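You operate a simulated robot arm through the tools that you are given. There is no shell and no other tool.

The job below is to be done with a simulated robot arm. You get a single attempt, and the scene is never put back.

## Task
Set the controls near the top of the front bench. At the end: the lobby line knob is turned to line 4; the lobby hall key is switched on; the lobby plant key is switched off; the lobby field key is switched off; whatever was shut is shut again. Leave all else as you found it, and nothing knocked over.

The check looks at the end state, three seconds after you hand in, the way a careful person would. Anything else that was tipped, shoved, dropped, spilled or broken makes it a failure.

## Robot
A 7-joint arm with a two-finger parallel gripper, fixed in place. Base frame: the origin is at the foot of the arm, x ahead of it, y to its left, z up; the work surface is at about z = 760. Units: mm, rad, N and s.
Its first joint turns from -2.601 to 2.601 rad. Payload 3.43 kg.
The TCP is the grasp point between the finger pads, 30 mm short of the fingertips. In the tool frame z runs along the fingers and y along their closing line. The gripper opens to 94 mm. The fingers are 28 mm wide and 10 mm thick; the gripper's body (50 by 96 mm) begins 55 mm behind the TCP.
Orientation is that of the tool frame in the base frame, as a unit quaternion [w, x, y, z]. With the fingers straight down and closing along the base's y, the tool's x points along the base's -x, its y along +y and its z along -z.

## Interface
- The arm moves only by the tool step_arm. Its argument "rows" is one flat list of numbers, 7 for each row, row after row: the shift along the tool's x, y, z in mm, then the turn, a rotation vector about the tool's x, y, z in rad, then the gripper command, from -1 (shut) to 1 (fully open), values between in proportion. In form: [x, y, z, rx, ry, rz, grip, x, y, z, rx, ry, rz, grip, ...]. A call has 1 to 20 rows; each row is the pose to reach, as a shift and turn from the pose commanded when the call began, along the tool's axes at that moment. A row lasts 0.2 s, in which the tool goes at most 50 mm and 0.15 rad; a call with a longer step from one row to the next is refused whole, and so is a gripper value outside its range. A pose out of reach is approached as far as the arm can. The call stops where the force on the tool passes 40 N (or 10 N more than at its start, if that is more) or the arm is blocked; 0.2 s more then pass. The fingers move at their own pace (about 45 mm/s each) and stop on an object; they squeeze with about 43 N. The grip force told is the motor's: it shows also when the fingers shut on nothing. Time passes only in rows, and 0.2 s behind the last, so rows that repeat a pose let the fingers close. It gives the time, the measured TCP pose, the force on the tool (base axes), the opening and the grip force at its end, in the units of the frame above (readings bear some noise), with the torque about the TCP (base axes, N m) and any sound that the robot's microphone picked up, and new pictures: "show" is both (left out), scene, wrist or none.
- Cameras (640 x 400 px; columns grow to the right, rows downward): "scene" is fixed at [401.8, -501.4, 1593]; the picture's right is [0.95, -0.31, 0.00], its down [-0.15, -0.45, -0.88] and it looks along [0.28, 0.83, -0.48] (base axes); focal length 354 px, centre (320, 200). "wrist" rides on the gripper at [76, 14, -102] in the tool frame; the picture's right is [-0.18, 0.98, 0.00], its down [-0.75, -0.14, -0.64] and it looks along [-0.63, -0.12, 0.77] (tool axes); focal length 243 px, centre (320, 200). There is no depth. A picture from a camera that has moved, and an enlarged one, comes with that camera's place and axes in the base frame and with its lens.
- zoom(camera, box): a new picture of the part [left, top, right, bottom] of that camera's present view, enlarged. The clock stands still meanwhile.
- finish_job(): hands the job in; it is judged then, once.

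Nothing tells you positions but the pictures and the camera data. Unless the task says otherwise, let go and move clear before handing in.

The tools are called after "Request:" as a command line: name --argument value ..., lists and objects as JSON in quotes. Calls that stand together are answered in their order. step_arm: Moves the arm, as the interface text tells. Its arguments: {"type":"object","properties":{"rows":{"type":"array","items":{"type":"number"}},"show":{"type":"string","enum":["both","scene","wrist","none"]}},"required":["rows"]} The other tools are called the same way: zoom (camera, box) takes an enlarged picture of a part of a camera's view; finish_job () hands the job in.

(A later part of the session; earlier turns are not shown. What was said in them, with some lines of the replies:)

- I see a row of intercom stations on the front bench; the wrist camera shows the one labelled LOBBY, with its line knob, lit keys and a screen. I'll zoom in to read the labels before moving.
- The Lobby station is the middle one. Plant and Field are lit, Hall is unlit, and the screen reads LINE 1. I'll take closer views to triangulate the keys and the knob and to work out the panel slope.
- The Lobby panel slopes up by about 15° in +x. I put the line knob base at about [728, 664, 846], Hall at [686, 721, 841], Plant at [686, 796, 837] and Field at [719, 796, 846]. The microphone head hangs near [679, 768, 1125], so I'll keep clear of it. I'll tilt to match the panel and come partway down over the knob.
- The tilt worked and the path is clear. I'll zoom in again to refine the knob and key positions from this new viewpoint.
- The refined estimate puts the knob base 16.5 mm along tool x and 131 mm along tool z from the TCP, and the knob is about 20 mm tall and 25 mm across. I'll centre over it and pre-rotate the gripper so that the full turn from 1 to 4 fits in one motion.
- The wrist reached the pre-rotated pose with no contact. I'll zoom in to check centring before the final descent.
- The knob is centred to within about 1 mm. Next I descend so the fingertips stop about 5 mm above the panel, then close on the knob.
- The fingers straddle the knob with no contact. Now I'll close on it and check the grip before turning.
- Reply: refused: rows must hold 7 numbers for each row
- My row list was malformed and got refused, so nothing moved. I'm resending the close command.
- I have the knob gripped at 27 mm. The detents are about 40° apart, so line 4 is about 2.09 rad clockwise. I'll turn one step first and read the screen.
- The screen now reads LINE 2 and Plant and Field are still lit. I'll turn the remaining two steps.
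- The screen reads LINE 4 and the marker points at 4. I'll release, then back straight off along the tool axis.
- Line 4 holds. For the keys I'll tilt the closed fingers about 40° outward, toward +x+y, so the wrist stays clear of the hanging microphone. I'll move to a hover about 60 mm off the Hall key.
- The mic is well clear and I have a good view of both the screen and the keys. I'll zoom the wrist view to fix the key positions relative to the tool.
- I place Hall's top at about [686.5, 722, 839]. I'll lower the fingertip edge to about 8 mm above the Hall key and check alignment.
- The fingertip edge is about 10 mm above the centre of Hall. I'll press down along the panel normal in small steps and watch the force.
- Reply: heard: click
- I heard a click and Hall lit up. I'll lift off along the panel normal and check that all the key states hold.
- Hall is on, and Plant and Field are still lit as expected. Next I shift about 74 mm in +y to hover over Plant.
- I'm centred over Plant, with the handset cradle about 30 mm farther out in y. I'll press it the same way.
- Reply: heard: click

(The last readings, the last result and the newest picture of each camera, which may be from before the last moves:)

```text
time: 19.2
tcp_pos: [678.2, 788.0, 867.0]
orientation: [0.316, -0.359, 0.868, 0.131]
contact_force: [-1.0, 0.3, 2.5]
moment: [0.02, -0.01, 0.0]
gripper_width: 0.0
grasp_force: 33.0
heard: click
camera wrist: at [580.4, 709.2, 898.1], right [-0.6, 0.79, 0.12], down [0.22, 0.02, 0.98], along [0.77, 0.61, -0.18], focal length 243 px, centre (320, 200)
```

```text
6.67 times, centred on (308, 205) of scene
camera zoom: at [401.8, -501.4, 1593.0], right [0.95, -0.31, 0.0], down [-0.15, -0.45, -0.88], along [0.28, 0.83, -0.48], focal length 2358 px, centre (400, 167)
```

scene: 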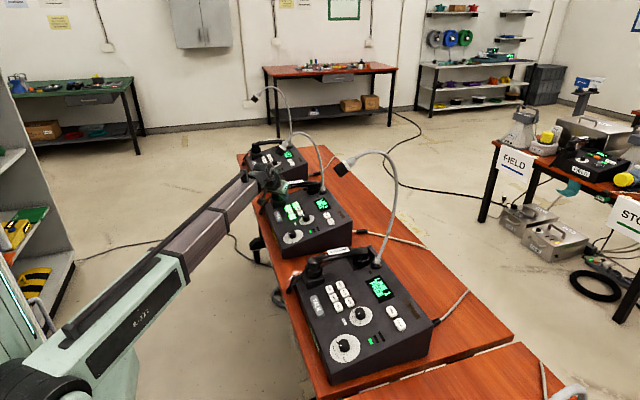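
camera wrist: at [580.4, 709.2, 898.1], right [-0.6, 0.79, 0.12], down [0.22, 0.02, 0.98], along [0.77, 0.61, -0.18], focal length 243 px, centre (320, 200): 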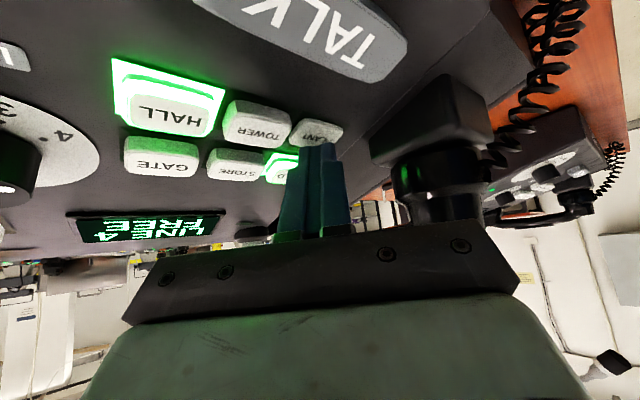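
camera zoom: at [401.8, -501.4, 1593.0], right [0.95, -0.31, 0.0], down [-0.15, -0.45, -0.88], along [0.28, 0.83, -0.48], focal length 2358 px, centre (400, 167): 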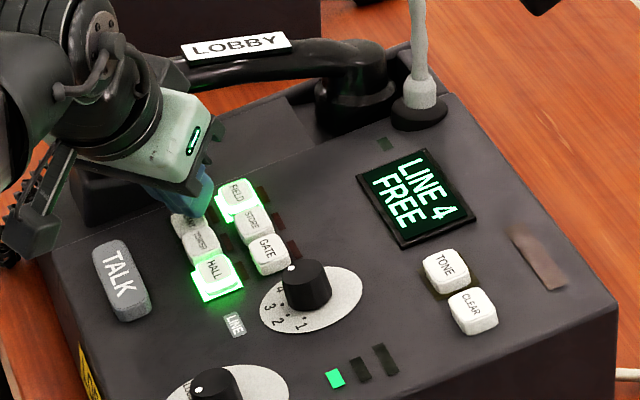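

I heard a click, and Plant is now off while Hall and Field stay lit. I'll lift off and move to hover over Field.

Request:
step_arm --rows '[-2.4, 0.9, -4.3, 0, 0, 0, -1, -4.8, 1.8, -8.6, 0, 0, 0, -1, -12, 4.6, -21.4, 0, 0, 0, -1, -18.7, 7.1, -33.4, 0, 0, 0, -1, -30.6, -4.5, -29.4, 0, 0, 0, -1, -42.4, -16.2, -25.3, 0, 0, 0, -1]' --show "wrist"

Request:
zoom --camera "scene" --box '[260, 165, 356, 225]'

Request:
zoom --camera "wrist" --box '[240, 40, 400, 140]'

```text
time: 20.6
tcp_pos: [700.3, 789.0, 914.9]
orientation: [0.316, -0.36, 0.868, 0.131]
contact_force: [0.6, 0.3, 0.4]
moment: [0.03, 0.04, 0.02]
gripper_width: 0.0
grasp_force: 33.4
camera wrist: at [603.6, 709.2, 944.7], right [-0.6, 0.79, 0.12], down [0.22, 0.02, 0.98], along [0.77, 0.61, -0.18], focal length 243 px, centre (320, 200)
```

wrist: 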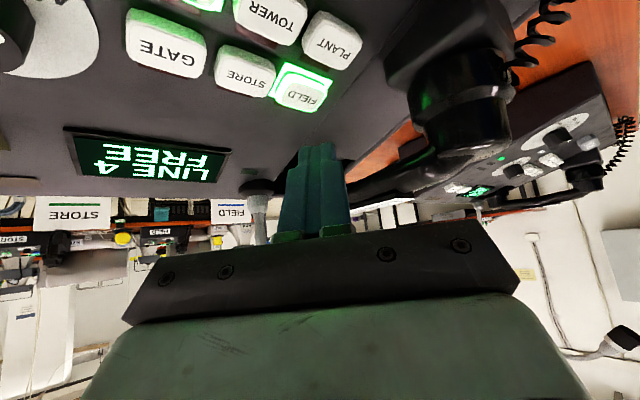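

```text
6.67 times, centred on (308, 195) of scene
camera zoom: at [401.8, -501.4, 1593.0], right [0.95, -0.31, 0.0], down [-0.15, -0.45, -0.88], along [0.28, 0.83, -0.48], focal length 2358 px, centre (400, 233)
```

zoom: 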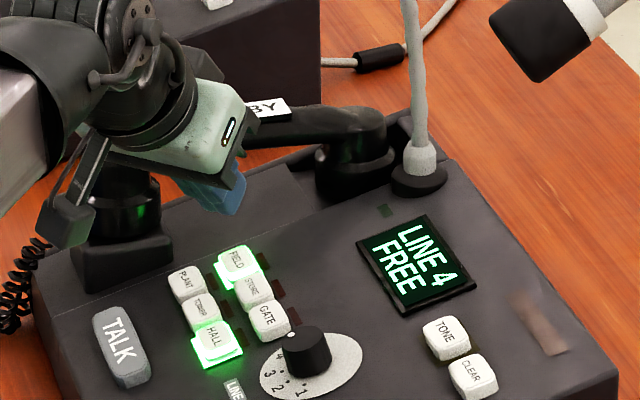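

```text
4.00 times, centred on (320, 90) of wrist
camera zoom: at [603.6, 709.2, 944.7], right [-0.6, 0.79, 0.12], down [0.22, 0.02, 0.98], along [0.77, 0.61, -0.18], focal length 970 px, centre (320, 640)
```

zoom: 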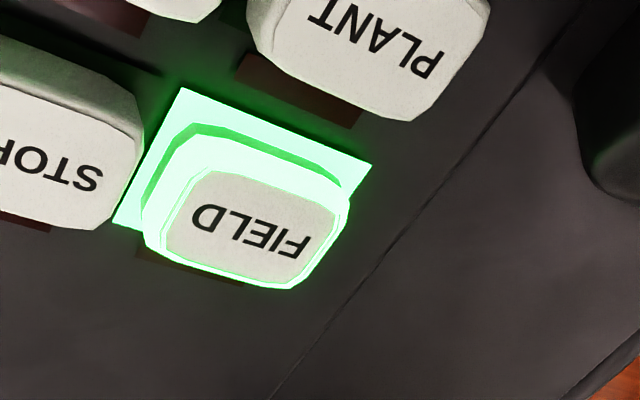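

Field is centred the same way. Hall is lit and Plant is off. Pressing Field now.

Request:
step_arm --rows '[9.6, -3.7, 17.2, 0, 0, 0, -1, 14.4, -5.5, 25.7, 0, 0, 0, -1, 16.8, -6.4, 30.0, 0, 0, 0, -1, 17.8, -6.8, 31.7, 0, 0, 0, -1, 18.3, -7.0, 32.6, 0, 0, 0, -1, 18.7, -7.1, 33.4, 0, 0, 0, -1]' --show "wrist"

Request:
zoom --camera "scene" --box '[260, 175, 356, 235]'

```text
time: 22.0
tcp_pos: [710.8, 787.7, 877.0]
orientation: [0.317, -0.36, 0.868, 0.132]
contact_force: [-0.7, -0.7, 2.5]
moment: [0.0, -0.02, 0.03]
gripper_width: 0.1
grasp_force: 32.7
heard: click
camera wrist: at [613.9, 709.3, 907.1], right [-0.6, 0.79, 0.12], down [0.22, 0.02, 0.98], along [0.77, 0.61, -0.18], focal length 243 px, centre (320, 200)
```

wrist: 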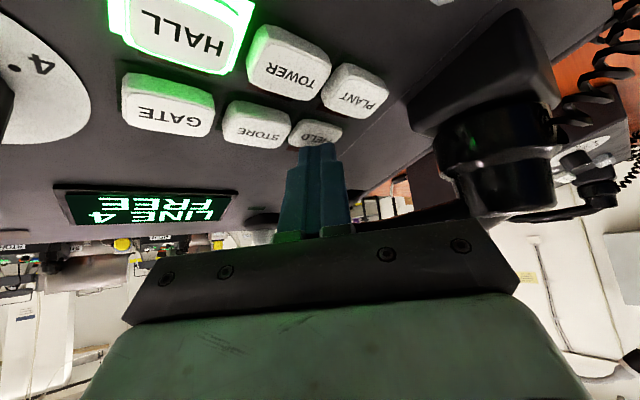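

```text
6.67 times, centred on (308, 205) of scene
camera zoom: at [401.8, -501.4, 1593.0], right [0.95, -0.31, 0.0], down [-0.15, -0.45, -0.88], along [0.28, 0.83, -0.48], focal length 2358 px, centre (400, 167)
```

zoom: 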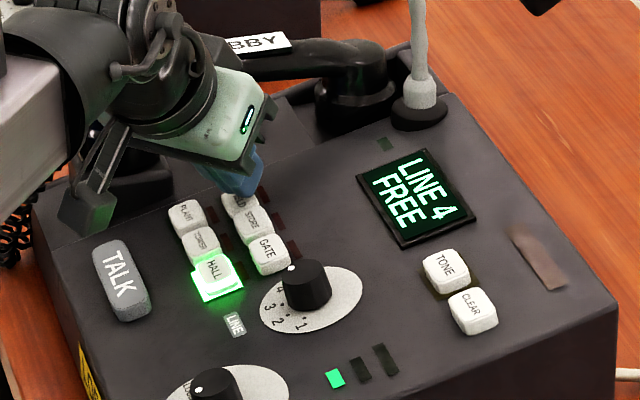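

I heard a click and Field is off. I'll lift off along the normal and then back the arm away from the station.

Request:
step_arm --rows '[-2.4, 0.9, -4.3, 0, 0, 0, -1, -4.8, 1.8, -8.6, 0, 0, 0, -1, -12, 4.6, -21.4, 0, 0, 0, -1, -19.2, 7.3, -34.3, 0, 0, 0, -1, -19.2, 7.3, -65, 0, 0, 0, -1, -19.2, 7.3, -100, 0, 0, 0, -1, -19.2, 7.3, -135, 0, 0, 0, -1, -19.2, 7.3, -170, 0, 0, 0, -1]'

Request:
zoom --camera "scene" --box '[250, 170, 362, 240]'

Request:
zoom --camera "scene" --box '[200, 80, 440, 230]'

```text
time: 23.8
tcp_pos: [638.8, 725.4, 1020.3]
orientation: [0.316, -0.361, 0.868, 0.132]
contact_force: [-0.6, 0.0, -0.1]
moment: [-0.01, -0.02, 0.0]
gripper_width: 0.0
grasp_force: 33.5
camera wrist: at [541.3, 647.0, 1050.5], right [-0.6, 0.79, 0.12], down [0.22, 0.02, 0.98], along [0.77, 0.61, -0.18], focal length 243 px, centre (320, 200)
```

scene: 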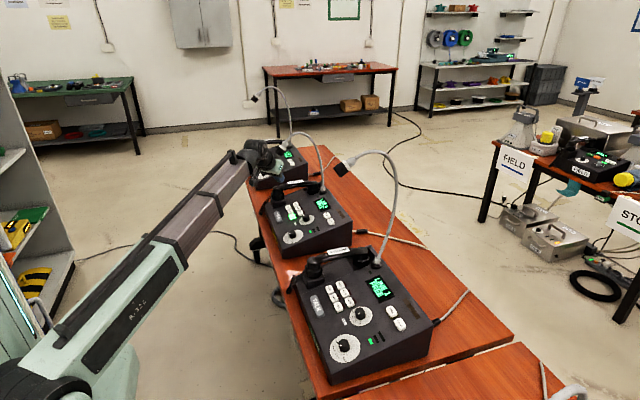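
wrist: 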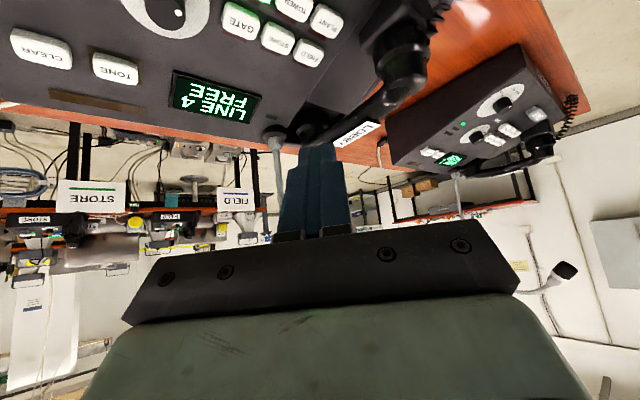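

```text
5.71 times, centred on (306, 205) of scene
camera zoom: at [401.8, -501.4, 1593.0], right [0.95, -0.31, 0.0], down [-0.15, -0.45, -0.88], along [0.28, 0.83, -0.48], focal length 2022 px, centre (400, 171)
```

zoom: 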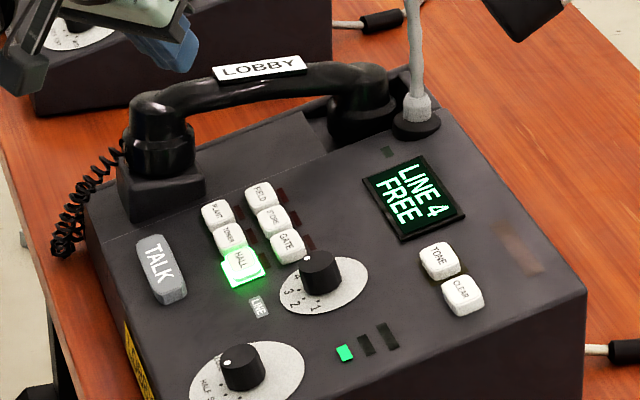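

```text
2.67 times, centred on (320, 155) of scene
camera zoom: at [401.8, -501.4, 1593.0], right [0.95, -0.31, 0.0], down [-0.15, -0.45, -0.88], along [0.28, 0.83, -0.48], focal length 943 px, centre (320, 320)
```

zoom: 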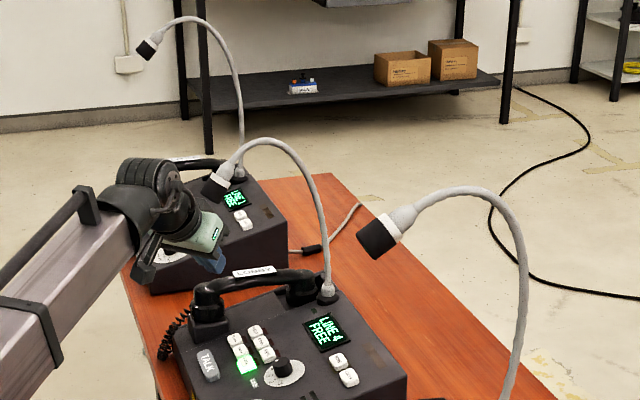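

Line 4 is set, Hall is on, Plant and Field are off, and nothing else appears to have moved. I'll back off a bit further and wait a moment to confirm everything holds.

Request:
step_arm --rows '[0, 0, -30, 0, 0, 0, -1, 0, 0, -60, 0, 0, 0, -1, 0, 0, -80, 0, 0, 0, -1, 0, 0, -80, 0, 0, 0, -1, 0, 0, -80, 0, 0, 0, -1, 0, 0, -80, 0, 0, 0, -1, 0, 0, -80, 0, 0, 0, -1, 0, 0, -80, 0, 0, 0, -1, 0, 0, -80, 0, 0, 0, -1, 0, 0, -80, 0, 0, 0, -1, 0, 0, -80, 0, 0, 0, -1, 0, 0, -80, 0, 0, 0, -1, 0, 0, -80, 0, 0, 0, -1, 0, 0, -80, 0, 0, 0, -1]'

Request:
zoom --camera "scene" --box '[250, 170, 362, 240]'

Request:
zoom --camera "scene" --box '[280, 240, 440, 390]'

```text
time: 26.8
tcp_pos: [600.8, 688.5, 1081.3]
orientation: [0.315, -0.361, 0.868, 0.132]
contact_force: [1.1, -0.1, 0.3]
moment: [0.02, 0.03, 0.0]
gripper_width: 0.0
grasp_force: 32.9
camera wrist: at [504.1, 610.8, 1111.8], right [-0.6, 0.79, 0.12], down [0.22, 0.02, 0.98], along [0.77, 0.61, -0.18], focal length 243 px, centre (320, 200)
```

scene: 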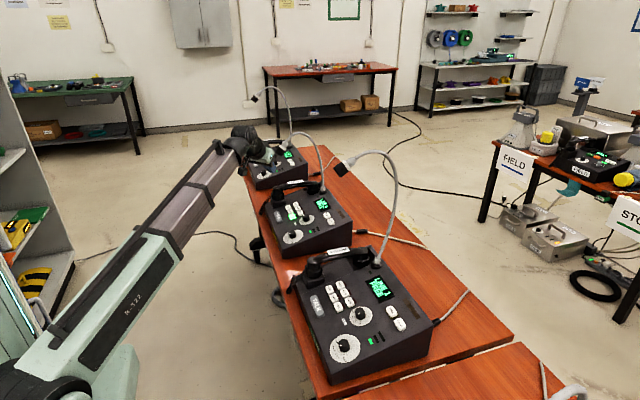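
wrist: 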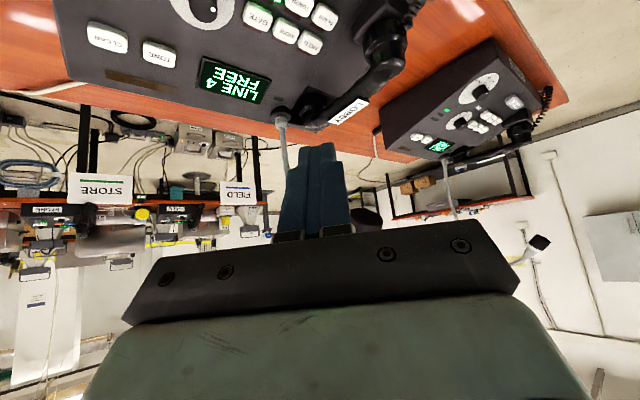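

```text
5.71 times, centred on (306, 205) of scene
camera zoom: at [401.8, -501.4, 1593.0], right [0.95, -0.31, 0.0], down [-0.15, -0.45, -0.88], along [0.28, 0.83, -0.48], focal length 2022 px, centre (400, 171)
```

zoom: 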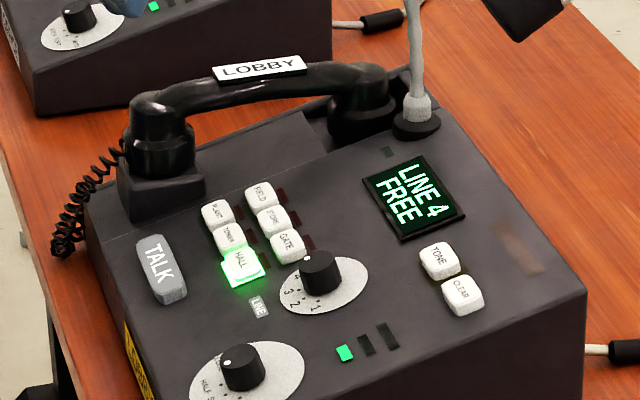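

```text
2.67 times, centred on (360, 315) of scene
camera zoom: at [401.8, -501.4, 1593.0], right [0.95, -0.31, 0.0], down [-0.15, -0.45, -0.88], along [0.28, 0.83, -0.48], focal length 943 px, centre (213, -107)
```

zoom: 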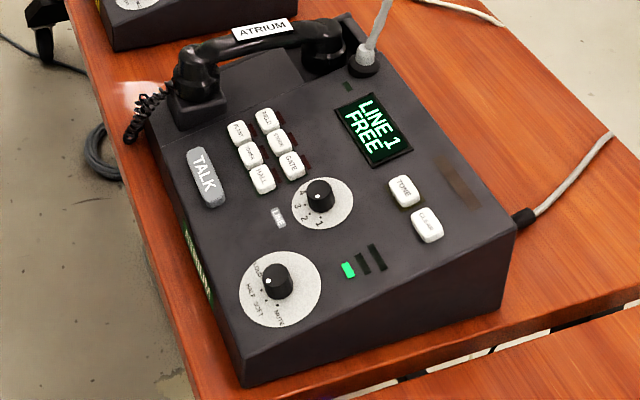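

The states hold after several seconds: the Lobby screen reads LINE 4, Hall is lit, and Plant and Field are dark. The Atrium station is unchanged and the arm is clear, so I'm handing in.

Request:
finish_job

```text
The job is handed in.
```

The Lobby station is set as you asked, and I've handed the job in. I don't have the check's result.

- **Line knob:** turned from line 1 to line 4. The screen reads "LINE 4 FREE".
- **Hall key:** on (lit).
- **Plant key:** off (was on).
- **Field key:** off (was on).

These settings were still holding about five seconds after the last key press. I saw no covers on the Lobby panel, so nothing had to be opened or shut again. The Atrium station looked unchanged in the final pictures, I felt no unexpected contact, and the arm is clear of the bench.
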